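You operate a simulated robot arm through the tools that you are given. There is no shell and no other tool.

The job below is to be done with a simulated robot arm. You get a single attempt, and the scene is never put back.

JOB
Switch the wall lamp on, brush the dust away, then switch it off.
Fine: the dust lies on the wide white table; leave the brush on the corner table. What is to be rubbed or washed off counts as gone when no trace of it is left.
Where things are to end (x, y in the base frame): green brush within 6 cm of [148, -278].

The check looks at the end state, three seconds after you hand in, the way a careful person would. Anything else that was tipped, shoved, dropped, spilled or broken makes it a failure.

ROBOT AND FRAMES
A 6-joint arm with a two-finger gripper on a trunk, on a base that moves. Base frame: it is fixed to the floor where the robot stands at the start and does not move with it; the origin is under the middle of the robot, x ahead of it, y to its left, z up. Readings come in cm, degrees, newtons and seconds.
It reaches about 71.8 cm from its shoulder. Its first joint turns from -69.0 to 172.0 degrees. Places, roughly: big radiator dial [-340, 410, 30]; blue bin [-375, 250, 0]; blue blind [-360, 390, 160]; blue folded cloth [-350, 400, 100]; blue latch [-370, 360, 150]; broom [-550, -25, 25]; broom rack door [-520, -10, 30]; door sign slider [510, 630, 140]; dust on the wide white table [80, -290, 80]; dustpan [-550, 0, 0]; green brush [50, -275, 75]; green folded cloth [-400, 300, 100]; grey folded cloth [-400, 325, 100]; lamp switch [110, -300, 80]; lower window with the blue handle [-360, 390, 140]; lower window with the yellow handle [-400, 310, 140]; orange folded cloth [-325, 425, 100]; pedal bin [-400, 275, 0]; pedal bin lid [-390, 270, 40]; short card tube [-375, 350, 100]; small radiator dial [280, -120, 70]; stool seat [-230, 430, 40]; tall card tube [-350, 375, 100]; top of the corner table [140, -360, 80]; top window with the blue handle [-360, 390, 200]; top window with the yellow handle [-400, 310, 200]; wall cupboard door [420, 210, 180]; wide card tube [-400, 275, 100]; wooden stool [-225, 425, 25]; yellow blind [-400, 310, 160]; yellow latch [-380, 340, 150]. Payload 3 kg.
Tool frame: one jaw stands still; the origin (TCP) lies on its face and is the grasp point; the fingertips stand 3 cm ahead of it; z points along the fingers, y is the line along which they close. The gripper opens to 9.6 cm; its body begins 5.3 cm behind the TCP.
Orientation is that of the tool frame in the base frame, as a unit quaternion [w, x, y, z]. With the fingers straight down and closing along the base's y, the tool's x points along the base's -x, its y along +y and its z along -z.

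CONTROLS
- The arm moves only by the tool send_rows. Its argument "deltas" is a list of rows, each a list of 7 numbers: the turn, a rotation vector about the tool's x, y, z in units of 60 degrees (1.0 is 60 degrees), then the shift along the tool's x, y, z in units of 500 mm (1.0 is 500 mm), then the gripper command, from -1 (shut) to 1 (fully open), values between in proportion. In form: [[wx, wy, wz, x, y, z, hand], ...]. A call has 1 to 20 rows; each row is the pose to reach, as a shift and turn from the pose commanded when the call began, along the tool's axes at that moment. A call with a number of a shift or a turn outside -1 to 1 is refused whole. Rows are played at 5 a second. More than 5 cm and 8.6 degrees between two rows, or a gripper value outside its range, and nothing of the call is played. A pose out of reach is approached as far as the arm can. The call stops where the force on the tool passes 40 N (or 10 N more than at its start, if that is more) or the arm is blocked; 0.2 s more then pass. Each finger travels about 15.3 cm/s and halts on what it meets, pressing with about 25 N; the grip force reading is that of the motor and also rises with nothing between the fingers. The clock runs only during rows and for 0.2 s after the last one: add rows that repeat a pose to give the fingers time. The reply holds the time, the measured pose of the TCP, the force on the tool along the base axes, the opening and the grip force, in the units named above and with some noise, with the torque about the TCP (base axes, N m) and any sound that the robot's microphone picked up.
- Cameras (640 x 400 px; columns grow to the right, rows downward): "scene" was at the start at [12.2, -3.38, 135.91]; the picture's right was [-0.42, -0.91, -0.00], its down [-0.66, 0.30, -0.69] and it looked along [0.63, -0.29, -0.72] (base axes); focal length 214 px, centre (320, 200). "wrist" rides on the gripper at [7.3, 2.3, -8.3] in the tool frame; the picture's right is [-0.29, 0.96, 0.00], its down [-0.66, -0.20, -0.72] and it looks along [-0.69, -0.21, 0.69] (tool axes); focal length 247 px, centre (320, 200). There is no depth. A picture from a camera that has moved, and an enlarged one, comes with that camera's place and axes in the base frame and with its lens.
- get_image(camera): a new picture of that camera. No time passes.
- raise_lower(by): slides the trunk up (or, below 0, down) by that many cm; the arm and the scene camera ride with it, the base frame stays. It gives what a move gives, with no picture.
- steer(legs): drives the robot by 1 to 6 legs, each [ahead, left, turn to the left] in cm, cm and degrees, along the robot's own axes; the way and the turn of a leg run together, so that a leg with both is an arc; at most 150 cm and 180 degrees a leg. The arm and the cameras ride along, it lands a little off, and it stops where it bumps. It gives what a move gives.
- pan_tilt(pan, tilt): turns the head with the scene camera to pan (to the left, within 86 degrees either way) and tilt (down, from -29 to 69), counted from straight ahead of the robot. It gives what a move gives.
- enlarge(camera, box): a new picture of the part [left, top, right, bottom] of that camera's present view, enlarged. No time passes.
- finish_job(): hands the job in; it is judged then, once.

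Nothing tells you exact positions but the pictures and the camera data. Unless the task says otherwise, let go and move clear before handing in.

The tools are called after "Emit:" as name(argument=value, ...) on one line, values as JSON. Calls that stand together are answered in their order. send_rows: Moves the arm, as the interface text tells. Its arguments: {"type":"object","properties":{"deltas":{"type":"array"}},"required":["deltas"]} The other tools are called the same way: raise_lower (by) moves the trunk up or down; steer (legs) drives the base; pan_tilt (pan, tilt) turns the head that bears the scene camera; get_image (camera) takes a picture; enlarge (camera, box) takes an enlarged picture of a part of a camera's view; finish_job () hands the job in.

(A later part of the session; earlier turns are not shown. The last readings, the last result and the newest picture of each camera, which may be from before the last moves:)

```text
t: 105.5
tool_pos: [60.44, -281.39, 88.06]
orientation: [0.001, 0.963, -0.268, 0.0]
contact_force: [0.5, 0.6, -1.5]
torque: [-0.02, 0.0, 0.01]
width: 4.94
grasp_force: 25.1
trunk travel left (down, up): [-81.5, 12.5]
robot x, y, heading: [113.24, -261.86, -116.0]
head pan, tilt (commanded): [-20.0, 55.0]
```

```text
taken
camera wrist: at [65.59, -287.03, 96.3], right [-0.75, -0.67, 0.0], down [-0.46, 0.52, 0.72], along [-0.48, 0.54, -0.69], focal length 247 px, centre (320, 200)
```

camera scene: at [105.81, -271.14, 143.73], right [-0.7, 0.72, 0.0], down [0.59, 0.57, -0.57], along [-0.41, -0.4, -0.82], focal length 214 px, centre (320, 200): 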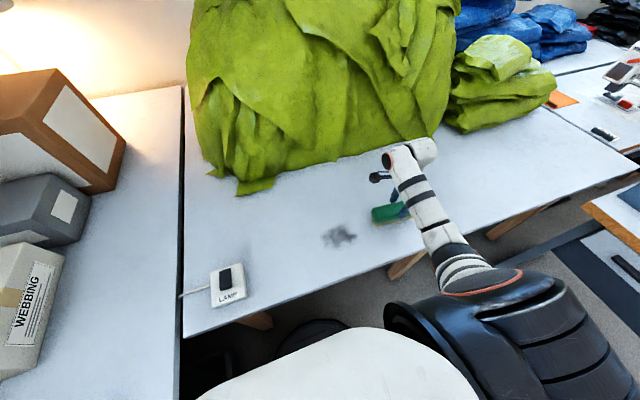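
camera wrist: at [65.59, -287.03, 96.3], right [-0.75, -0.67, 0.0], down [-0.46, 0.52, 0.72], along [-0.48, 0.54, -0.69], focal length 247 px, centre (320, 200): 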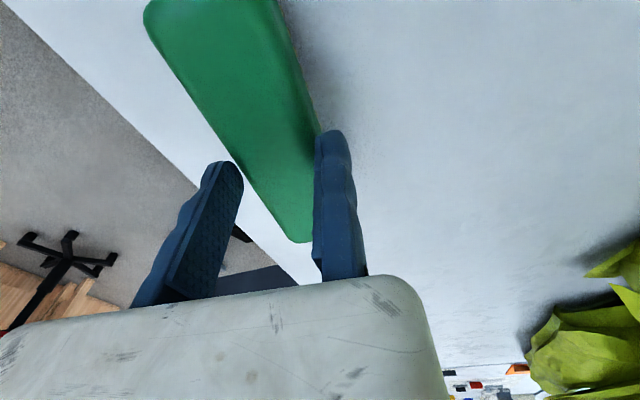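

Brush in hand, the dust lies about 19 cm to its left and the switch is well clear. I'll carry the brush over the dust, still raised.

Emit:
send_rows(deltas=[[0, 0, 0, 0.065, -0.005, 0, -1], [0, 0, 0, 0.13, -0.01, 0, -1], [0, 0, 0, 0.195, -0.016, 0, -1], [0, 0, 0, 0.259, -0.021, 0, -1], [0, 0, 0, 0.324, -0.026, 0, -1], [0, 0, 0, 0.389, -0.031, 0, -1], [0, 0, 0, 0.389, -0.031, 0, -1]])

Emit:
get_image(camera="scene")

Emit:
get_image(camera="wrist")

```text
t: 107.1
tool_pos: [77.53, -290.23, 87.96]
orientation: [0.002, 0.963, -0.271, 0.0]
contact_force: [-0.2, 0.3, -1.3]
torque: [-0.05, -0.01, 0.02]
width: 4.92
grasp_force: 25.2
trunk travel left (down, up): [-81.5, 12.5]
robot x, y, heading: [112.9, -261.35, -115.9]
head pan, tilt (commanded): [-20.0, 55.0]
```

```text
taken
camera scene: at [105.71, -271.09, 143.73], right [-0.7, 0.72, 0.0], down [0.59, 0.57, -0.57], along [-0.41, -0.4, -0.82], focal length 214 px, centre (320, 200)
```

scene: 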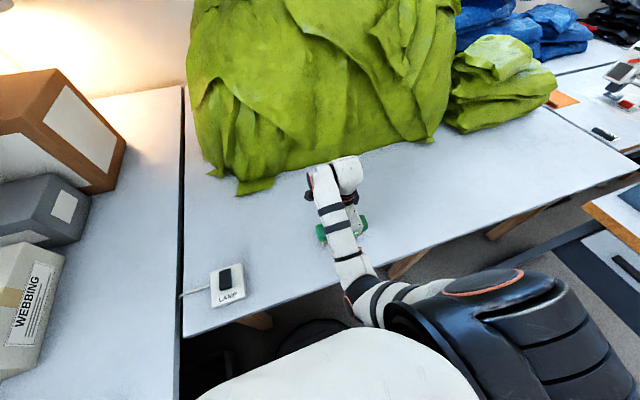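

```text
taken
camera wrist: at [82.73, -295.72, 96.31], right [-0.75, -0.66, 0.0], down [-0.46, 0.52, 0.72], along [-0.48, 0.54, -0.69], focal length 247 px, centre (320, 200)
```

wrist: 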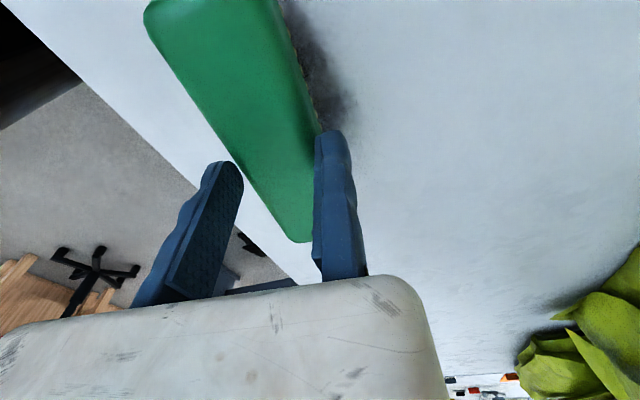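

The brush hovers right over the dust. I'll move it 8 cm to the far side, and lower until the bristles touch the table lightly.

Emit:
send_rows(deltas=[[0, 0, 0, 0, 0.06, 0, -1], [0, 0, 0, 0, 0.12, 0, -1], [0, 0, 0, 0, 0.16, 0, -1], [0, 0, 0, 0, 0.16, 0.04, -1], [0, 0, 0, 0, 0.16, 0.08, -1], [0, 0, 0, 0, 0.16, 0.098, -1], [0, 0, 0, 0, 0.16, 0.106, -1], [0, 0, 0, 0, 0.16, 0.106, -1]])

Emit:
get_image(camera="wrist")

Emit:
get_image(camera="scene")

```text
t: 108.9
tool_pos: [73.68, -297.22, 82.84]
orientation: [0.003, 0.963, -0.269, -0.002]
contact_force: [-3.0, -4.4, 20.7]
torque: [0.65, -0.42, 0.0]
width: 4.98
grasp_force: 24.9
trunk travel left (down, up): [-81.5, 12.5]
robot x, y, heading: [113.37, -261.4, -116.2]
head pan, tilt (commanded): [-20.0, 55.0]
```

```text
taken
camera wrist: at [78.83, -302.67, 91.1], right [-0.75, -0.67, 0.01], down [-0.46, 0.52, 0.72], along [-0.48, 0.54, -0.69], focal length 247 px, centre (320, 200)
```

wrist: 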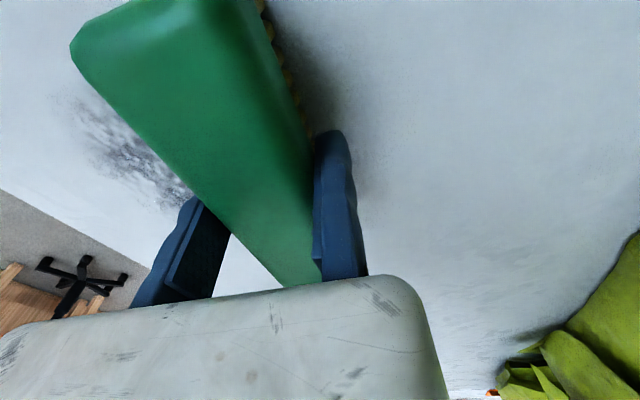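

```text
taken
camera scene: at [106.08, -271.02, 143.76], right [-0.7, 0.72, 0.0], down [0.59, 0.57, -0.58], along [-0.41, -0.4, -0.82], focal length 214 px, centre (320, 200)
```

scene: 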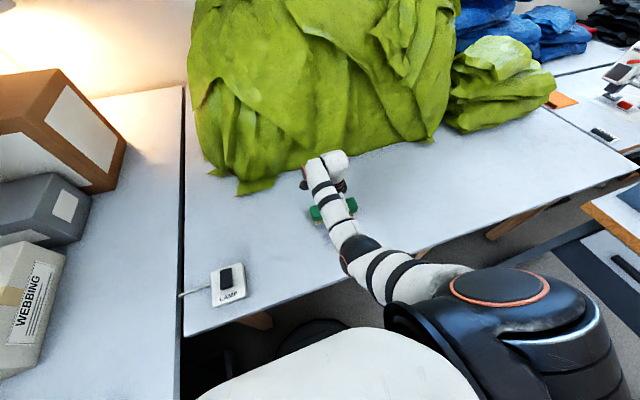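

The bristles press on the table with about 20 N, on the far side of the dust. I'll ease off slightly and sweep towards me across the smudge and back.

Emit:
send_rows(deltas=[[0, 0, 0, 0, 0, -0.002, -1], [0, 0, 0, 0, -0.03, -0.002, -1], [0, 0, 0, 0, -0.06, -0.002, -1], [0, 0, 0, 0, -0.09, -0.002, -1], [0, 0, 0, 0, -0.12, -0.002, -1], [0, 0, 0, 0, -0.15, -0.002, -1], [0, 0, 0, 0, -0.18, -0.002, -1], [0, 0, 0, 0, -0.21, -0.002, -1], [0, 0, 0, 0, -0.24, -0.002, -1], [0, 0, 0, 0, -0.27, -0.002, -1], [0, 0, 0, 0, -0.3, -0.002, -1], [0, 0, 0, 0, -0.33, -0.002, -1], [0, 0, 0, 0, -0.33, -0.002, -1]])

Emit:
get_image(camera="wrist")

Emit:
get_image(camera="scene")

```text
t: 111.7
tool_pos: [82.17, -283.03, 82.88]
orientation: [0.001, 0.963, -0.268, 0.0]
contact_force: [0.3, 0.5, -0.8]
torque: [-0.04, 0.02, 0.01]
width: 4.94
grasp_force: 25.0
trunk travel left (down, up): [-81.5, 12.5]
robot x, y, heading: [113.38, -261.65, -115.8]
head pan, tilt (commanded): [-20.0, 55.0]
```

```text
taken
camera wrist: at [87.31, -288.59, 91.12], right [-0.75, -0.67, 0.0], down [-0.46, 0.52, 0.72], along [-0.48, 0.54, -0.69], focal length 247 px, centre (320, 200)
```

wrist: 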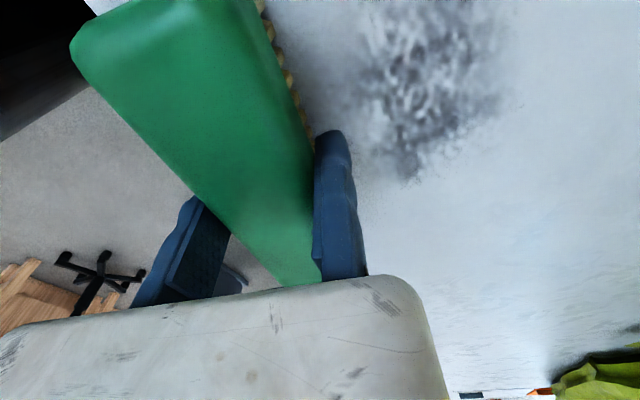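

```text
taken
camera scene: at [105.79, -271.18, 143.73], right [-0.7, 0.72, 0.0], down [0.59, 0.57, -0.57], along [-0.41, -0.4, -0.82], focal length 214 px, centre (320, 200)
```

scene: 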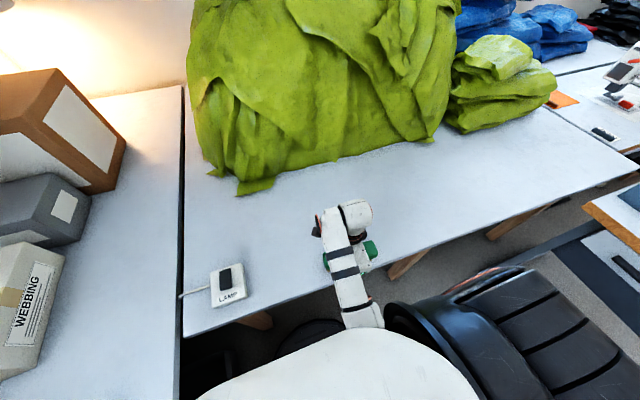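

The sweep ended with no contact force, so the bristles had lifted off slightly. I'll look at how the dust stands now.

Emit:
enlarge(camera="wrist", box=[300, 0, 556, 200])

```text
2.00 times, centred on (428, 100) of wrist
camera zoom: at [87.31, -288.59, 91.12], right [-0.75, -0.67, 0.0], down [-0.46, 0.52, 0.72], along [-0.48, 0.54, -0.69], focal length 494 px, centre (104, 400)
```

zoom: 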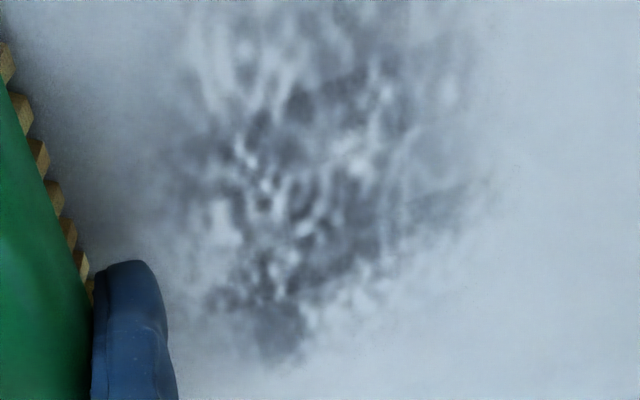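

The dust is still there, perhaps a little lighter. I'll press about 3 mm lower and sweep back over it, watching the force.

Emit:
send_rows(deltas=[[0, 0, 0, 0, 0, 0.004, -1], [0, 0, 0, 0, 0.02, 0.006, -1], [0, 0, 0, 0, 0.05, 0.006, -1], [0, 0, 0, 0, 0.08, 0.006, -1], [0, 0, 0, 0, 0.11, 0.006, -1], [0, 0, 0, 0, 0.14, 0.006, -1], [0, 0, 0, 0, 0.17, 0.006, -1], [0, 0, 0, 0, 0.2, 0.006, -1]])

```text
t: 113.5
tool_pos: [77.19, -291.51, 82.62]
orientation: [0.002, 0.963, -0.269, 0.0]
contact_force: [0.0, 0.9, 2.2]
torque: [0.24, 0.12, -0.06]
width: 4.94
grasp_force: 24.9
trunk travel left (down, up): [-81.5, 12.5]
robot x, y, heading: [113.28, -261.64, -115.8]
head pan, tilt (commanded): [-20.0, 55.0]
```

Contact is light here (about 2 N). I'll press 2 mm more and sweep through in both directions.

Emit:
send_rows(deltas=[[0, 0, 0, 0, 0, 0.003, -1], [0, 0, 0, 0, 0.02, 0.004, -1], [0, 0, 0, 0, 0.05, 0.004, -1], [0, 0, 0, 0, 0.08, 0.004, -1], [0, 0, 0, 0, 0.11, 0.004, -1], [0, 0, 0, 0, 0.13, 0.004, -1], [0, 0, 0, 0, 0.1, 0.004, -1], [0, 0, 0, 0, 0.07, 0.004, -1], [0, 0, 0, 0, 0.04, 0.004, -1], [0, 0, 0, 0, 0.01, 0.004, -1], [0, 0, 0, 0, -0.02, 0.004, -1], [0, 0, 0, 0, -0.05, 0.004, -1]])

Emit:
get_image(camera="wrist")

```text
t: 116.1
tool_pos: [78.51, -289.28, 82.39]
orientation: [0.003, 0.963, -0.269, 0.0]
contact_force: [-3.5, -5.4, 20.2]
torque: [0.55, -0.48, -0.04]
width: 4.94
grasp_force: 25.0
trunk travel left (down, up): [-81.5, 12.5]
robot x, y, heading: [113.14, -261.59, -115.7]
head pan, tilt (commanded): [-20.0, 55.0]
```

```text
taken
camera wrist: at [83.66, -294.92, 90.65], right [-0.75, -0.67, 0.01], down [-0.46, 0.52, 0.72], along [-0.48, 0.54, -0.69], focal length 247 px, centre (320, 200)
```

wrist: 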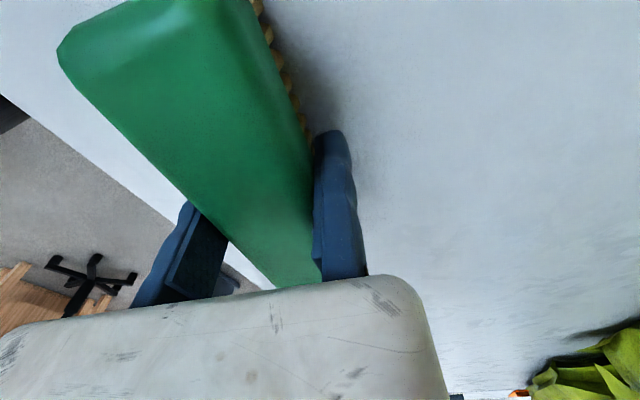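

With about 20 N the far side of the smudge has come clean. I'll carry the sweep on to the near side.

Emit:
send_rows(deltas=[[0, 0, 0, 0, -0.03, 0, -1], [0, 0, 0, 0, -0.06, 0, -1], [0, 0, 0, 0, -0.09, 0, -1], [0, 0, 0, 0, -0.12, 0, -1], [0, 0, 0, 0, -0.15, 0, -1], [0, 0, 0, 0, -0.16, 0, -1], [0, 0, 0, 0, -0.16, -0.06, -1], [0, 0, 0, 0, -0.16, -0.1, -1]])

Emit:
get_image(camera="wrist")

Emit:
get_image(camera="scene")

```text
t: 117.9
tool_pos: [82.15, -282.19, 87.0]
orientation: [-0.002, 0.963, -0.269, -0.007]
contact_force: [0.3, -0.9, -1.1]
torque: [-0.04, 0.02, 0.0]
width: 4.94
grasp_force: 24.9
trunk travel left (down, up): [-81.5, 12.5]
robot x, y, heading: [113.17, -261.33, -115.7]
head pan, tilt (commanded): [-20.0, 55.0]
```

```text
taken
camera wrist: at [87.44, -287.84, 95.21], right [-0.75, -0.67, 0.0], down [-0.45, 0.51, 0.73], along [-0.49, 0.55, -0.68], focal length 247 px, centre (320, 200)
```

wrist: 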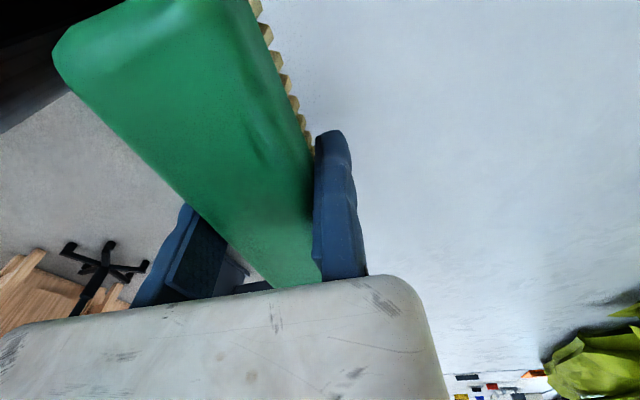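

```text
taken
camera scene: at [105.81, -271.12, 143.73], right [-0.7, 0.72, 0.0], down [0.59, 0.57, -0.57], along [-0.41, -0.4, -0.82], focal length 214 px, centre (320, 200)
```

scene: 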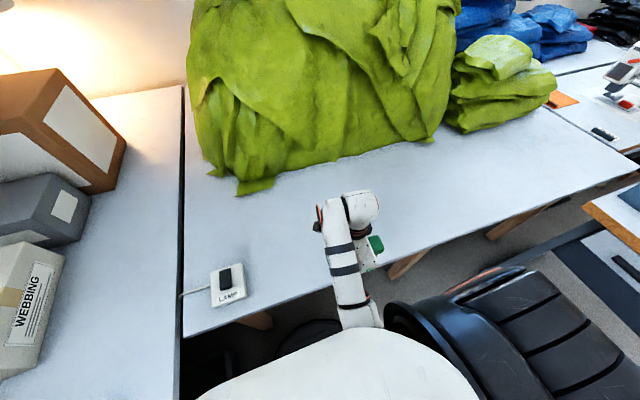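

The wrist view shows the table clean where the smudge was. I'll lift more and move the brush aside to check the whole patch from the scene camera.

Emit:
send_rows(deltas=[[0, 0, 0, -0.06, 0.03, -0.03, -1], [0, 0, 0, -0.12, 0.06, -0.06, -1], [0, 0, 0, -0.18, 0.09, -0.08, -1], [0, 0, 0, -0.24, 0.1, -0.08, -1], [0, 0, 0, -0.3, 0.1, -0.08, -1], [0, 0, 0, -0.36, 0.1, -0.08, -1], [0, 0, 0, -0.36, 0.1, -0.08, -1]])

Emit:
get_image(camera="scene")

Emit:
enlarge(camera="scene", box=[250, 170, 410, 290])

Emit:
get_image(camera="wrist")

```text
t: 119.5
tool_pos: [64.43, -277.74, 91.08]
orientation: [0.001, 0.963, -0.269, -0.001]
contact_force: [0.0, -0.5, -1.3]
torque: [-0.03, 0.03, -0.03]
width: 4.92
grasp_force: 25.1
out of reach, approached as far as the arm can: row 1, 2, 3
trunk travel left (down, up): [-81.5, 12.5]
robot x, y, heading: [113.02, -261.58, -115.9]
head pan, tilt (commanded): [-20.0, 55.0]
```

```text
taken
camera scene: at [105.87, -271.2, 143.73], right [-0.7, 0.72, 0.0], down [0.59, 0.57, -0.57], along [-0.41, -0.4, -0.82], focal length 214 px, centre (320, 200)
```

scene: 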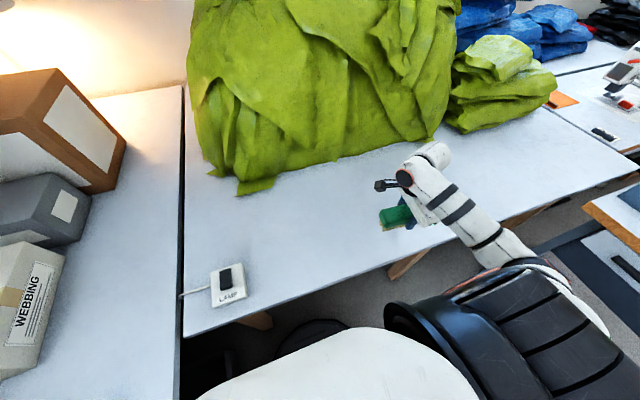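

```text
3.33 times, centred on (330, 230) of scene
camera zoom: at [105.87, -271.2, 143.73], right [-0.7, 0.72, 0.0], down [0.59, 0.57, -0.57], along [-0.41, -0.4, -0.82], focal length 715 px, centre (287, 100)
```

zoom: 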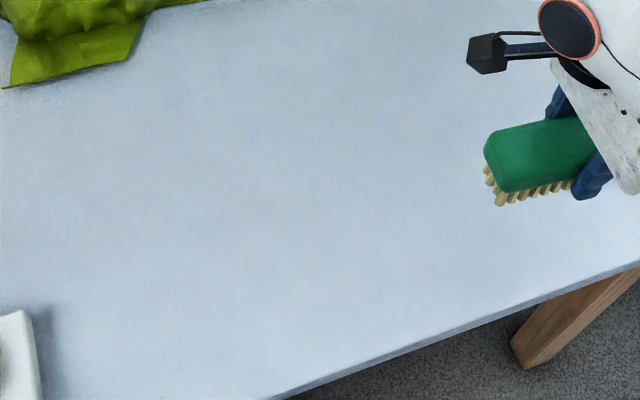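

```text
taken
camera wrist: at [69.65, -283.27, 99.46], right [-0.75, -0.66, 0.0], down [-0.46, 0.52, 0.72], along [-0.48, 0.54, -0.69], focal length 247 px, centre (320, 200)
```

wrist: 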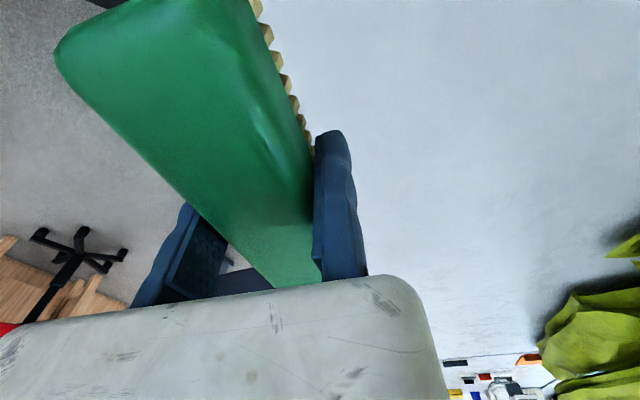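

The patch looks clean from above. I'll enlarge harder right where the dust lay to be sure no trace remains.

Emit:
enlarge(camera="scene", box=[300, 205, 380, 255])

Emit:
enlarge(camera="scene", box=[200, 190, 360, 330])

```text
8.00 times, centred on (340, 230) of scene
camera zoom: at [105.87, -271.2, 143.73], right [-0.7, 0.72, 0.0], down [0.59, 0.57, -0.57], along [-0.41, -0.4, -0.82], focal length 1716 px, centre (160, -40)
```

zoom: 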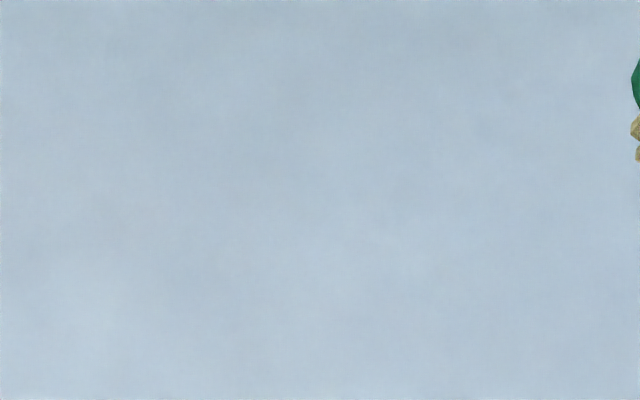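

```text
2.86 times, centred on (280, 260) of scene
camera zoom: at [105.87, -271.2, 143.73], right [-0.7, 0.72, 0.0], down [0.59, 0.57, -0.57], along [-0.41, -0.4, -0.82], focal length 613 px, centre (434, 29)
```

zoom: 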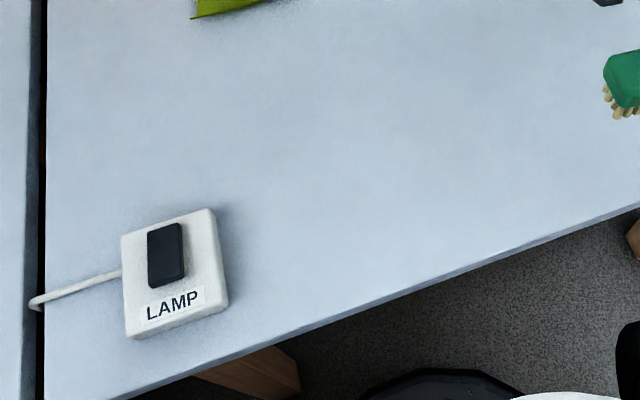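

No trace is visible, the switch is untouched and the lamp still on. For certainty I'll give the patch one more firm pass with the brush.

Emit:
send_rows(deltas=[[0, 0, 0, 0.061, 0.036, 0.013, -1], [0, 0, 0, 0.123, 0.071, 0.027, -1], [0, 0, 0, 0.184, 0.107, 0.04, -1], [0, 0, 0, 0.245, 0.143, 0.053, -1], [0, 0, 0, 0.307, 0.178, 0.067, -1], [0, 0, 0, 0.368, 0.214, 0.08, -1], [0, 0, 0, 0.368, 0.214, 0.13, -1], [0, 0, 0, 0.368, 0.214, 0.16, -1], [0, 0, 0, 0.368, 0.214, 0.17, -1], [0, 0, 0, 0.368, 0.184, 0.171, -1], [0, 0, 0, 0.368, 0.154, 0.172, -1], [0, 0, 0, 0.368, 0.124, 0.173, -1], [0, 0, 0, 0.368, 0.094, 0.174, -1], [0, 0, 0, 0.368, 0.064, 0.175, -1], [0, 0, 0, 0.368, 0.034, 0.176, -1], [0, 0, 0, 0.368, 0.004, 0.177, -1], [0, 0, 0, 0.368, -0.026, 0.177, -1], [0, 0, 0, 0.368, -0.056, 0.177, -1], [0, 0, 0, 0.368, -0.076, 0.177, -1]])

Emit:
get_image(camera="wrist")

```text
t: 123.5
tool_pos: [82.28, -283.71, 82.43]
orientation: [0.002, 0.963, -0.269, -0.001]
contact_force: [0.4, 0.2, -1.3]
torque: [-0.03, 0.02, 0.02]
width: 4.94
grasp_force: 25.0
trunk travel left (down, up): [-81.5, 12.5]
robot x, y, heading: [113.29, -261.45, -116.0]
head pan, tilt (commanded): [-20.0, 55.0]
```

```text
taken
camera wrist: at [87.45, -289.27, 90.7], right [-0.75, -0.67, 0.0], down [-0.46, 0.52, 0.72], along [-0.48, 0.54, -0.69], focal length 247 px, centre (320, 200)
```

wrist: 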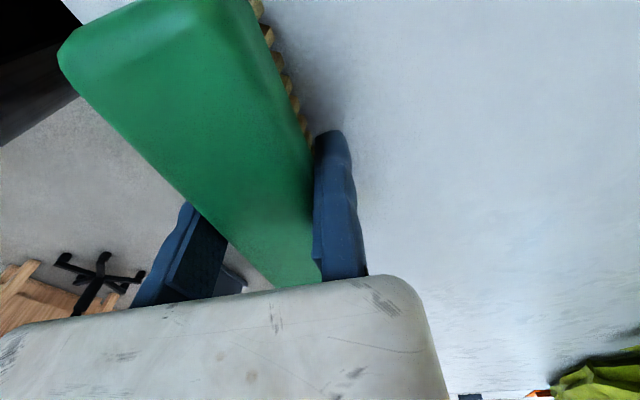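

The patch is clean. Now to put the brush down: I'll lift it, raise the trunk for a clear carry, back away from the table and turn left to face the corner table.

Emit:
send_rows(deltas=[[0, 0, 0, 0, 0.02, -0.03, -1], [0, 0, 0, 0, 0.05, -0.06, -1], [0, 0, 0, 0, 0.08, -0.09, -1], [0, 0, 0, 0, 0.1, -0.1, -1], [0, 0, 0, 0, 0.1, -0.1, -1]])

Emit:
raise_lower(by=10)

Emit:
steer(legs=[[-19, -1, 0], [0, 0, 90]])

Emit:
pan_tilt(pan=0, tilt=55)

Emit:
get_image(camera="scene")

Emit:
get_image(camera="wrist")

```text
t: 124.7
tool_pos: [79.95, -287.98, 87.28]
orientation: [0.001, 0.963, -0.268, -0.001]
contact_force: [0.0, 0.0, -2.0]
torque: [-0.03, 0.02, 0.0]
width: 4.93
grasp_force: 25.0
trunk travel left (down, up): [-81.5, 12.5]
robot x, y, heading: [113.1, -261.7, -115.9]
head pan, tilt (commanded): [-20.0, 55.0]
```

```text
t: 126.1
tool_pos: [79.77, -288.05, 97.31]
orientation: [0.001, 0.963, -0.269, 0.0]
contact_force: [-0.2, 0.1, -2.2]
torque: [-0.04, 0.03, 0.0]
width: 4.98
grasp_force: 25.3
trunk travel left (down, up): [-91.5, 2.5]
robot x, y, heading: [113.19, -261.86, -116.0]
head pan, tilt (commanded): [-20.0, 55.0]
```

```text
t: 131.3
tool_pos: [145.03, -279.51, 97.27]
orientation: [0.002, 0.884, 0.468, 0.001]
contact_force: [-0.5, -0.5, -0.8]
torque: [-0.04, -0.01, 0.03]
width: 4.93
grasp_force: 24.7
trunk travel left (down, up): [-91.5, 2.5]
robot x, y, heading: [120.44, -244.72, -28.6]
head pan, tilt (commanded): [-20.0, 55.0]
```

```text
t: 132.1
tool_pos: [145.04, -279.52, 97.33]
orientation: [0.001, 0.884, 0.468, 0.001]
contact_force: [-0.1, -0.4, -0.9]
torque: [-0.01, -0.04, -0.01]
width: 4.93
grasp_force: 24.8
trunk travel left (down, up): [-91.5, 2.5]
robot x, y, heading: [120.78, -244.66, -29.0]
head pan, tilt (commanded): [0.0, 55.0]
```

```text
taken
camera scene: at [131.04, -250.59, 153.73], right [-0.48, -0.88, 0.0], down [-0.72, 0.4, -0.57], along [0.5, -0.28, -0.82], focal length 214 px, centre (320, 200)
```

scene: 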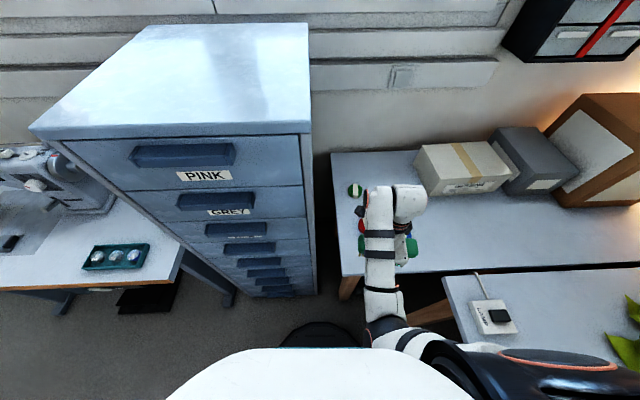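

```text
taken
camera wrist: at [151.12, -274.53, 105.55], right [0.63, -0.78, 0.0], down [-0.54, -0.43, 0.72], along [-0.56, -0.45, -0.69], focal length 247 px, centre (320, 200)
```

wrist: 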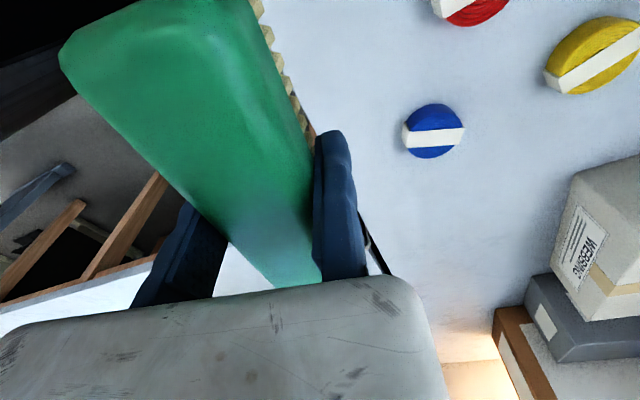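

I'm facing the corner table with the brush near the goal and the spools well beyond it. I'll square the brush to the table edge, move over the goal spot, and lower the trunk 10 cm.

Emit:
send_rows(deltas=[[0, 0, -0.064, 0.018, 0.032, 0, -1], [0, 0, -0.128, 0.037, 0.065, 0, -1], [0, 0, -0.128, 0.037, 0.065, 0, -1]])

Emit:
raise_lower(by=-10)

Emit:
get_image(camera="scene")

Emit:
get_image(camera="wrist")

Emit:
enlarge(camera="scene", box=[300, 140, 460, 290])

```text
t: 132.9
tool_pos: [148.86, -279.94, 97.44]
orientation: [0.001, 0.85, 0.527, 0.001]
contact_force: [-0.6, -0.1, -1.5]
torque: [0.0, -0.03, -0.02]
width: 4.95
grasp_force: 24.3
trunk travel left (down, up): [-91.5, 2.5]
robot x, y, heading: [120.47, -244.77, -28.7]
head pan, tilt (commanded): [0.0, 55.0]
```

```text
t: 134.3
tool_pos: [148.79, -279.82, 87.31]
orientation: [0.002, 0.85, 0.526, 0.001]
contact_force: [0.1, 0.3, -1.5]
torque: [-0.03, -0.02, 0.0]
width: 4.96
grasp_force: 25.2
trunk travel left (down, up): [-81.5, 12.5]
robot x, y, heading: [120.57, -244.46, -29.0]
head pan, tilt (commanded): [0.0, 55.0]
```

```text
taken
camera scene: at [131.05, -250.57, 143.73], right [-0.48, -0.88, 0.0], down [-0.72, 0.4, -0.57], along [0.5, -0.28, -0.82], focal length 214 px, centre (320, 200)
```

scene: 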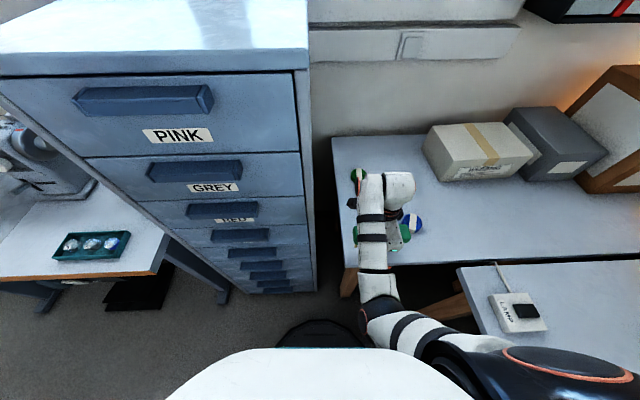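

```text
taken
camera wrist: at [154.23, -274.13, 95.63], right [0.72, -0.69, 0.0], down [-0.48, -0.5, 0.72], along [-0.5, -0.53, -0.69], focal length 247 px, centre (320, 200)
```

wrist: 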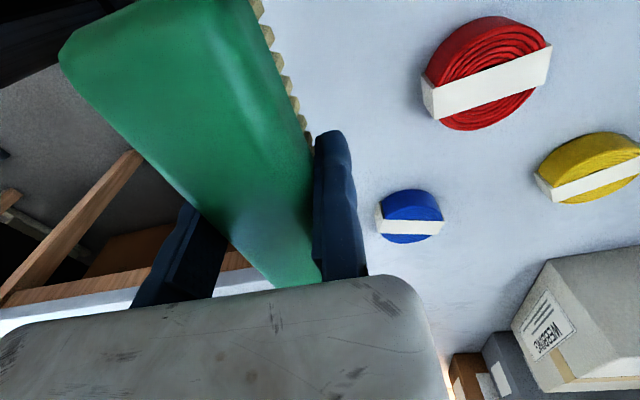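

```text
2.67 times, centred on (380, 215) of scene
camera zoom: at [131.05, -250.57, 143.73], right [-0.48, -0.88, 0.0], down [-0.72, 0.4, -0.57], along [0.5, -0.28, -0.82], focal length 572 px, centre (160, 160)
```

zoom: 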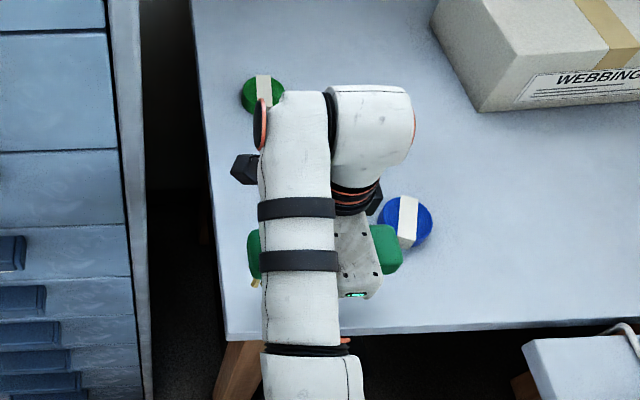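

The brush is over the goal spot, about 3 cm in from the front edge and clear of the spools. I'll nudge it 1 cm further from the table's end and lower it almost to the surface.

Emit:
send_rows(deltas=[[0, 0, 0, -0.02, 0.008, 0, -1], [0, 0, 0, -0.02, 0.008, 0.04, -1], [0, 0, 0, -0.02, 0.008, 0.07, -1], [0, 0, 0, -0.02, 0.008, 0.084, -1], [0, 0, 0, -0.02, 0.008, 0.09, -1], [0, 0, 0, -0.02, 0.008, 0.09, -1]])

Emit:
get_image(camera="wrist")

Emit:
enlarge(camera="scene", box=[300, 140, 460, 290])

```text
t: 135.7
tool_pos: [148.98, -280.94, 82.98]
orientation: [0.002, 0.85, 0.527, 0.001]
contact_force: [-0.1, -0.2, -2.0]
torque: [0.0, -0.03, 0.02]
width: 4.91
grasp_force: 24.8
trunk travel left (down, up): [-81.5, 12.5]
robot x, y, heading: [120.14, -244.81, -28.7]
head pan, tilt (commanded): [0.0, 55.0]
```

```text
taken
camera wrist: at [154.3, -275.26, 91.15], right [0.72, -0.69, 0.0], down [-0.48, -0.5, 0.72], along [-0.5, -0.53, -0.69], focal length 247 px, centre (320, 200)
```

wrist: 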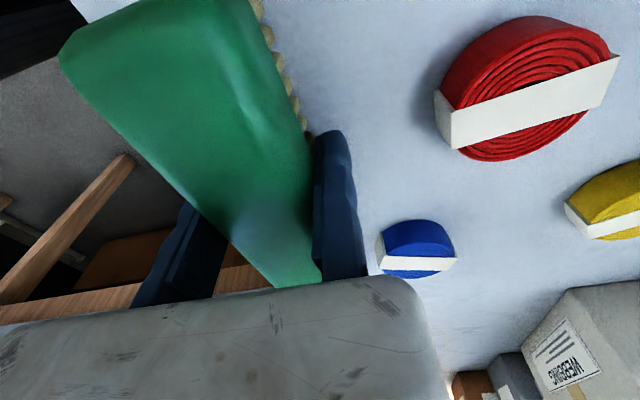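

```text
2.67 times, centred on (380, 215) of scene
camera zoom: at [131.05, -250.59, 143.73], right [-0.48, -0.88, 0.0], down [-0.72, 0.4, -0.57], along [0.5, -0.28, -0.82], focal length 572 px, centre (160, 160)
```

zoom: 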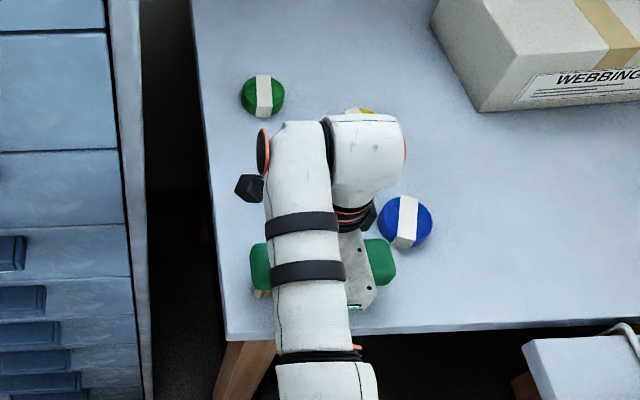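

Still no contact at z 83; the brush is about 1 cm or less above the surface. I'll lower in fine steps until it rests.

Emit:
send_rows(deltas=[[0, 0, 0, 0, 0, 0.004, -1], [0, 0, 0, 0, 0, 0.008, -1], [0, 0, 0, 0, 0, 0.011, -1], [0, 0, 0, 0, 0, 0.011, -1]])

```text
t: 136.7
tool_pos: [148.95, -280.92, 82.21]
orientation: [0.002, 0.85, 0.526, 0.0]
contact_force: [-0.8, -0.4, 2.5]
torque: [-0.01, 0.16, -0.01]
width: 4.94
grasp_force: 25.1
trunk travel left (down, up): [-81.5, 12.5]
robot x, y, heading: [120.43, -244.32, -28.7]
head pan, tilt (commanded): [0.0, 55.0]
```

The bristles now touch with a few newtons. I'll press 1 mm more to seat them flat, then open the jaws gently to about 7 cm.

Emit:
send_rows(deltas=[[0, 0, 0, 0, 0, 0.002, -1], [0, 0, 0, 0, 0, 0.002, -1], [0, 0, 0, 0, 0, 0.002, 0.1], [0, 0, 0, 0, 0, 0.0, 0.25], [0, 0, 0, 0, 0, 0.0, 0.45], [0, 0, 0, 0, 0, 0.0, 0.45]])

Emit:
get_image(camera="wrist")

```text
t: 138.1
tool_pos: [148.88, -280.85, 82.35]
orientation: [0.002, 0.85, 0.526, 0.001]
contact_force: [-0.5, 0.3, 0.4]
torque: [-0.01, 0.02, -0.01]
width: 6.95
grasp_force: 0.1
trunk travel left (down, up): [-81.5, 12.5]
robot x, y, heading: [120.48, -244.49, -28.7]
head pan, tilt (commanded): [0.0, 55.0]
```

```text
taken
camera wrist: at [154.21, -275.17, 90.56], right [0.72, -0.69, 0.0], down [-0.48, -0.5, 0.72], along [-0.5, -0.53, -0.69], focal length 247 px, centre (320, 200)
```

wrist: 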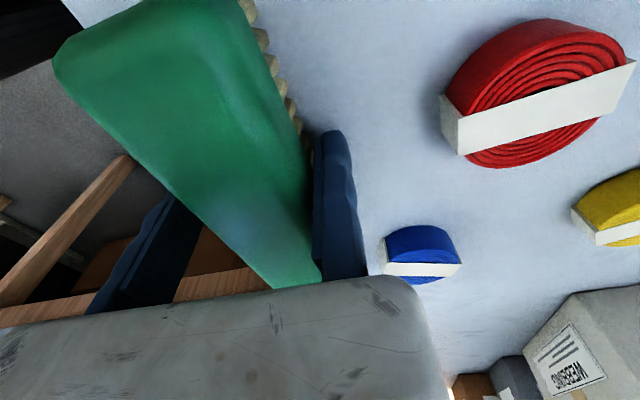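

The jaws are open and the brush stands on its own. I'll ease the fixed jaw off its side and lift straight up, finishing with the trunk.

Emit:
send_rows(deltas=[[0, 0, 0, 0, 0.012, 0, 0.45], [0, 0, 0, 0, 0.012, -0.03, 0.45], [0, 0, 0, 0, 0.012, -0.07, 0.45], [0, 0, 0, 0, 0.012, -0.1, 0.45], [0, 0, 0, 0, 0.012, -0.1, 0.45]])

Emit:
raise_lower(by=12)

Emit:
get_image(camera="wrist")

Emit:
get_image(camera="scene")

```text
t: 139.3
tool_pos: [149.34, -281.18, 87.31]
orientation: [0.001, 0.85, 0.526, 0.001]
contact_force: [0.1, -0.5, 0.0]
torque: [-0.02, -0.02, -0.02]
width: 6.95
grasp_force: 0.1
trunk travel left (down, up): [-81.5, 12.5]
robot x, y, heading: [120.86, -244.98, -28.8]
head pan, tilt (commanded): [0.0, 55.0]
```

```text
t: 140.8
tool_pos: [149.13, -281.17, 99.32]
orientation: [0.001, 0.851, 0.526, 0.002]
contact_force: [-0.4, 0.7, -0.1]
torque: [0.0, -0.03, -0.01]
width: 6.98
grasp_force: 0.1
trunk travel left (down, up): [-93.5, 0.5]
robot x, y, heading: [120.43, -244.4, -28.6]
head pan, tilt (commanded): [0.0, 55.0]
```

```text
taken
camera wrist: at [154.6, -275.44, 107.49], right [0.72, -0.69, 0.0], down [-0.48, -0.5, 0.72], along [-0.5, -0.53, -0.69], focal length 247 px, centre (320, 200)
```

wrist: 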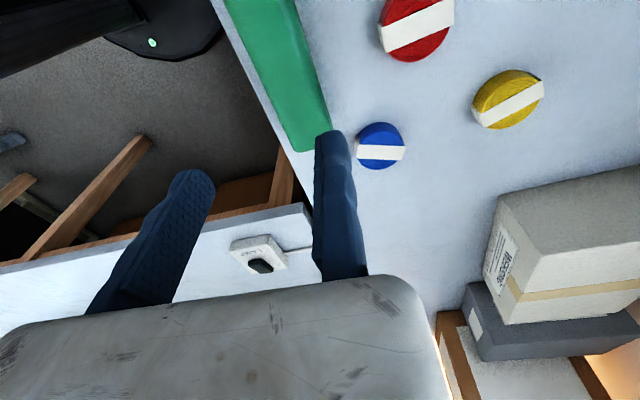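

```text
taken
camera scene: at [131.04, -250.57, 155.73], right [-0.48, -0.88, 0.0], down [-0.72, 0.4, -0.57], along [0.5, -0.28, -0.82], focal length 214 px, centre (320, 200)
```

scene: 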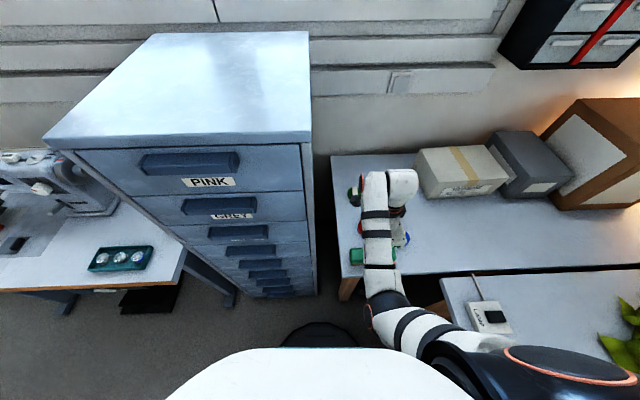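

The brush stands on the corner table, about [146.7, -279.4], under 2 cm from the target and 2.7 cm in from the edge; spools undisturbed. The lamp is still on, so I'll turn right towards the switch to press its near end.

Emit:
steer(legs=[[0, 0, -43], [7, -5.7, 0]])

Emit:
get_image(camera="wrist")

Emit:
get_image(camera="scene")

```text
t: 143.9
tool_pos: [112.95, -299.26, 99.28]
orientation: [0.003, 0.985, 0.174, 0.001]
contact_force: [0.6, -0.8, 0.5]
torque: [-0.01, 0.01, 0.0]
width: 6.97
grasp_force: 0.1
trunk travel left (down, up): [-93.5, 0.5]
robot x, y, heading: [116.8, -252.74, -72.1]
head pan, tilt (commanded): [0.0, 55.0]
```

```text
taken
camera wrist: at [120.66, -298.74, 107.55], right [0.05, -1.0, 0.0], down [-0.69, -0.03, 0.72], along [-0.72, -0.04, -0.69], focal length 247 px, centre (320, 200)
```

wrist: 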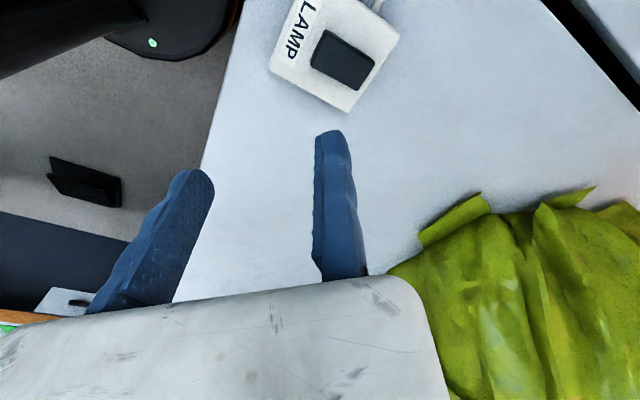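

```text
taken
camera scene: at [120.69, -264.58, 155.75], right [-0.95, -0.31, 0.0], down [-0.25, 0.78, -0.57], along [0.17, -0.55, -0.82], focal length 214 px, centre (320, 200)
```

scene: 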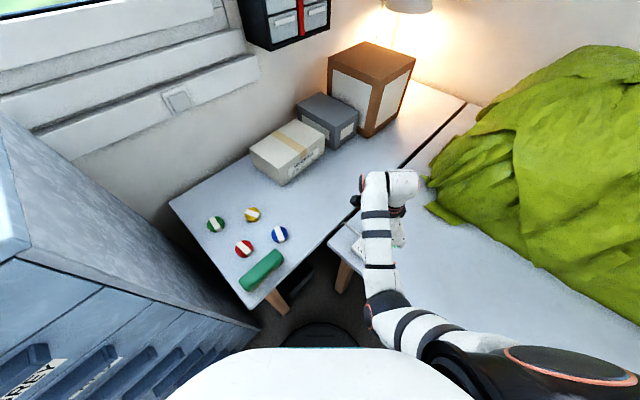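

The brush lies neatly by the spools and I'm now over the switch; the near end of the rocker is at about [113.9, -299.3]. I'll close the fingers, square the tool to the rocker, and come down partway over its near end.

Emit:
send_rows(deltas=[[0, 0, -0.121, 0.002, 0.002, 0.017, 0], [0, 0, -0.242, 0.004, 0.004, 0.033, -0.5], [0, 0, -0.363, 0.006, 0.006, 0.05, -1], [0, 0, -0.483, 0.008, 0.008, 0.067, -1], [0, 0, -0.604, 0.01, 0.01, 0.083, -1], [0, 0, -0.725, 0.012, 0.012, 0.1, -1], [0, 0, -0.725, 0.012, 0.012, 0.1, -1]])

Emit:
get_image(camera="wrist")

Emit:
get_image(camera="scene")

```text
t: 145.5
tool_pos: [113.7, -299.78, 94.09]
orientation: [0.001, 0.85, 0.527, -0.001]
contact_force: [0.1, -0.1, -0.4]
torque: [-0.01, -0.02, -0.01]
width: 0.01
grasp_force: 25.0
trunk travel left (down, up): [-93.5, 0.5]
robot x, y, heading: [117.25, -253.29, -72.2]
head pan, tilt (commanded): [0.0, 55.0]
```

```text
taken
camera wrist: at [119.04, -294.07, 102.45], right [0.73, -0.69, 0.0], down [-0.47, -0.5, 0.72], along [-0.5, -0.53, -0.69], focal length 247 px, centre (320, 200)
```

wrist: 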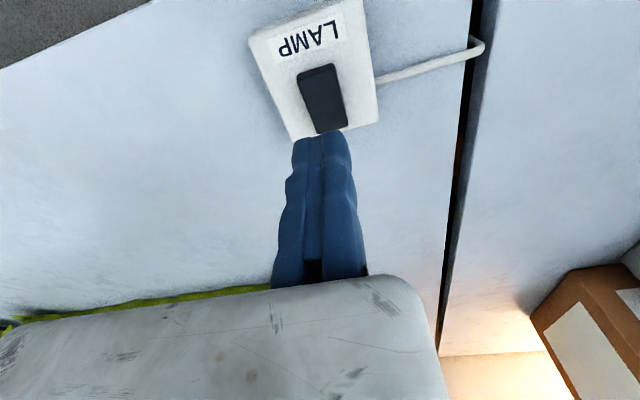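

```text
taken
camera scene: at [120.64, -264.73, 155.74], right [-0.95, -0.31, 0.0], down [-0.25, 0.78, -0.57], along [0.18, -0.55, -0.82], focal length 214 px, centre (320, 200)
```

scene: 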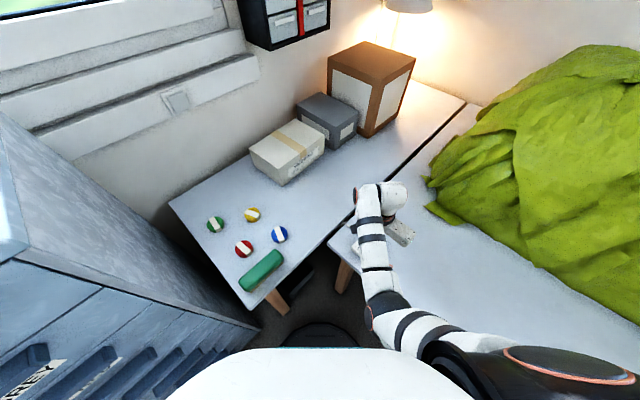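

The closed fingers will land about 1–1.7 cm inside the rocker's near end. I'll shift 0.6 cm towards the end and lower to just above it, then check.

Emit:
send_rows(deltas=[[0, 0, 0, 0.012, 0, 0.05, -1], [0, 0, 0, 0.012, 0, 0.1, -1], [0, 0, 0, 0.012, 0, 0.135, -1], [0, 0, 0, 0.012, 0, 0.145, -1], [0, 0, 0, 0.012, 0, 0.145, -1]])

Emit:
get_image(camera="wrist")

Emit:
enlarge(camera="wrist", box=[240, 60, 400, 180])

```text
t: 146.7
tool_pos: [113.92, -299.2, 87.02]
orientation: [0.001, 0.85, 0.527, 0.0]
contact_force: [0.0, 0.6, 0.3]
torque: [0.01, 0.0, 0.0]
width: 0.01
grasp_force: 24.8
trunk travel left (down, up): [-93.5, 0.5]
robot x, y, heading: [117.31, -253.15, -72.1]
head pan, tilt (commanded): [0.0, 55.0]
```

```text
taken
camera wrist: at [119.25, -293.58, 95.26], right [0.73, -0.69, 0.0], down [-0.48, -0.5, 0.72], along [-0.5, -0.53, -0.69], focal length 247 px, centre (320, 200)
```

wrist: 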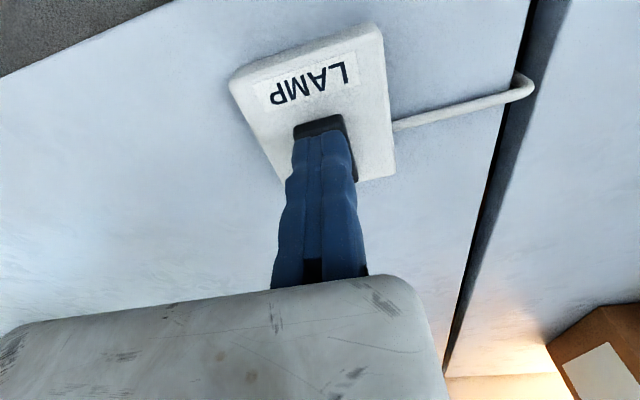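

```text
3.33 times, centred on (320, 120) of wrist
camera zoom: at [119.25, -293.58, 95.26], right [0.73, -0.69, 0.0], down [-0.48, -0.5, 0.72], along [-0.5, -0.53, -0.69], focal length 823 px, centre (320, 467)
```

zoom: 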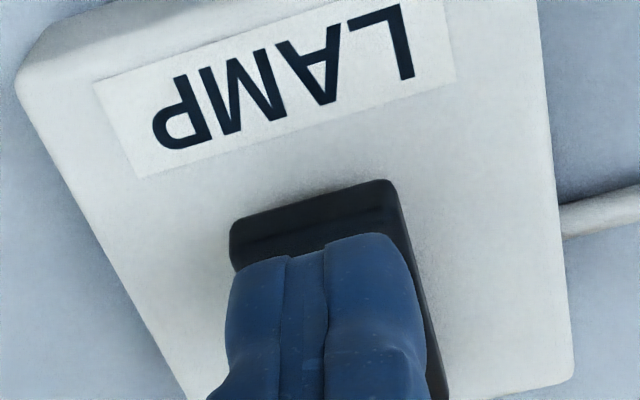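

The fingertips are about 0.7 cm inside the rocker's raised near end, 1.4 cm above it. Now pressing down slowly.

Emit:
send_rows(deltas=[[0, 0, 0, 0, 0, 0.014, -1], [0, 0, 0, 0, 0, 0.022, -1], [0, 0, 0, 0, 0, 0.03, -1], [0, 0, 0, 0, 0, 0.036, -1], [0, 0, 0, 0, 0, 0.042, -1], [0, 0, 0, 0, 0, 0.048, -1], [0, 0, 0, 0, 0, 0.052, -1]])

Emit:
get_image(camera="scene")

Emit:
get_image(camera="wrist")

```text
t: 148.3
tool_pos: [113.87, -299.46, 84.77]
orientation: [0.007, 0.85, 0.527, -0.004]
contact_force: [-5.4, -5.1, 37.5]
torque: [-0.51, 0.31, -0.01]
width: 0.6
grasp_force: 33.5
trunk travel left (down, up): [-93.5, 0.5]
robot x, y, heading: [116.68, -252.97, -72.2]
head pan, tilt (commanded): [0.0, 55.0]
heard: click
```

```text
taken
camera scene: at [120.52, -264.17, 155.84], right [-0.95, -0.3, 0.0], down [-0.25, 0.78, -0.58], along [0.18, -0.55, -0.82], focal length 214 px, centre (320, 200)
```

scene: 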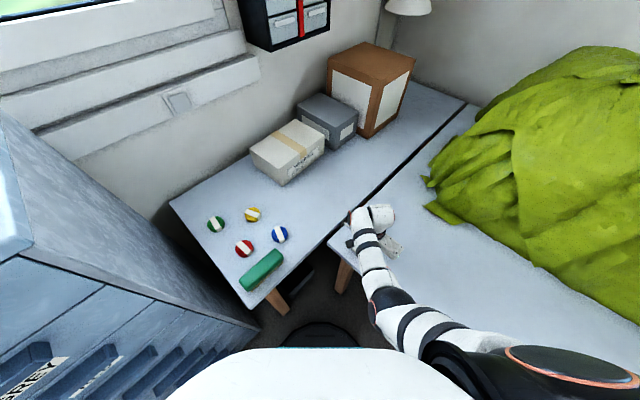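

```text
taken
camera wrist: at [119.24, -293.52, 93.03], right [0.73, -0.69, 0.01], down [-0.48, -0.49, 0.73], along [-0.5, -0.54, -0.68], focal length 247 px, centre (320, 200)
```

wrist: 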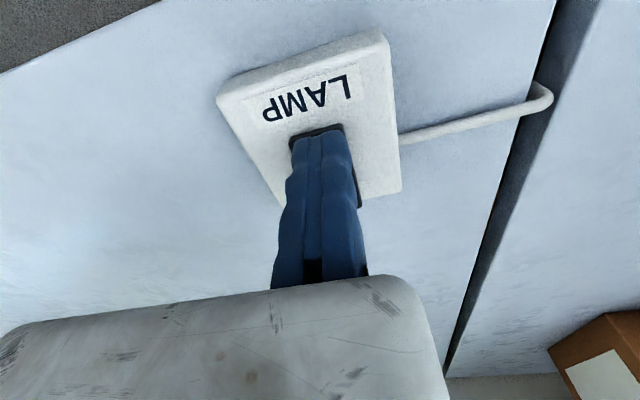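

A click, and the lamp's glow is gone. I'll lift straight off the switch and back away to check everything.

Emit:
send_rows(deltas=[[0, 0, 0, 0, 0, -0.04, -1], [0, 0, 0, 0, 0, -0.1, -1], [0, 0, 0, 0, 0, -0.18, -1], [0, 0, 0, 0, 0, -0.25, -1], [0, 0, 0, 0, 0, -0.25, -1]])

Emit:
get_image(camera="wrist")

Emit:
steer(legs=[[-30, 0, 0]])

Emit:
pan_tilt(pan=-20, tilt=40)

Emit:
get_image(camera="scene")

```text
t: 149.5
tool_pos: [114.07, -299.21, 97.21]
orientation: [0.001, 0.85, 0.528, -0.001]
contact_force: [-0.5, 0.1, 0.0]
torque: [-0.03, -0.02, -0.03]
width: 0.0
grasp_force: 33.5
trunk travel left (down, up): [-93.5, 0.5]
robot x, y, heading: [117.15, -252.79, -72.1]
head pan, tilt (commanded): [0.0, 55.0]
```

```text
taken
camera wrist: at [119.44, -293.37, 105.49], right [0.73, -0.69, 0.0], down [-0.48, -0.5, 0.72], along [-0.5, -0.53, -0.69], focal length 247 px, centre (320, 200)
```

wrist: 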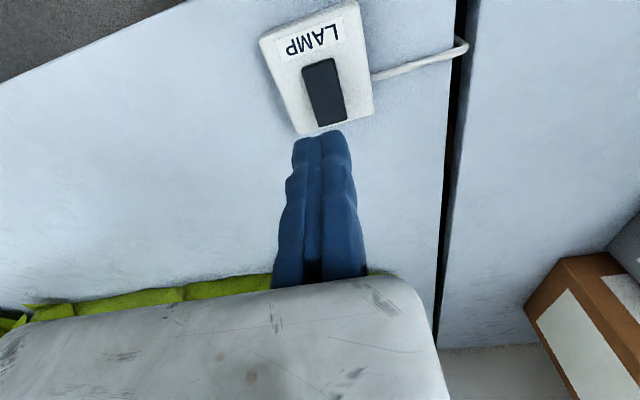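

```text
t: 151.5
tool_pos: [105.05, -270.94, 97.18]
orientation: [0.001, 0.85, 0.528, 0.0]
contact_force: [0.0, -0.2, -0.1]
torque: [0.0, 0.03, -0.01]
width: 0.01
grasp_force: 33.9
trunk travel left (down, up): [-93.5, 0.5]
robot x, y, heading: [107.91, -224.85, -72.3]
head pan, tilt (commanded): [0.0, 55.0]
```

```text
t: 152.3
tool_pos: [105.02, -270.81, 97.12]
orientation: [0.002, 0.85, 0.527, -0.001]
contact_force: [-0.4, 0.3, 0.6]
torque: [-0.01, -0.02, 0.01]
width: 0.0
grasp_force: 33.1
trunk travel left (down, up): [-93.5, 0.5]
robot x, y, heading: [108.27, -224.7, -72.4]
head pan, tilt (commanded): [-20.0, 40.0]
```

```text
taken
camera scene: at [109.03, -238.03, 157.8], right [-1.0, 0.04, 0.0], down [0.02, 0.64, -0.77], along [-0.03, -0.77, -0.64], focal length 214 px, centre (320, 200)
```

scene: 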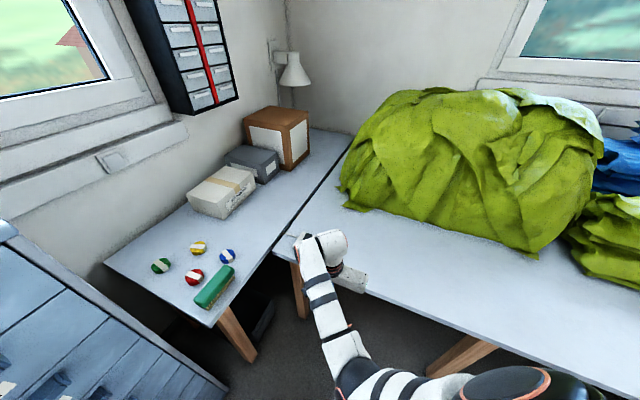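

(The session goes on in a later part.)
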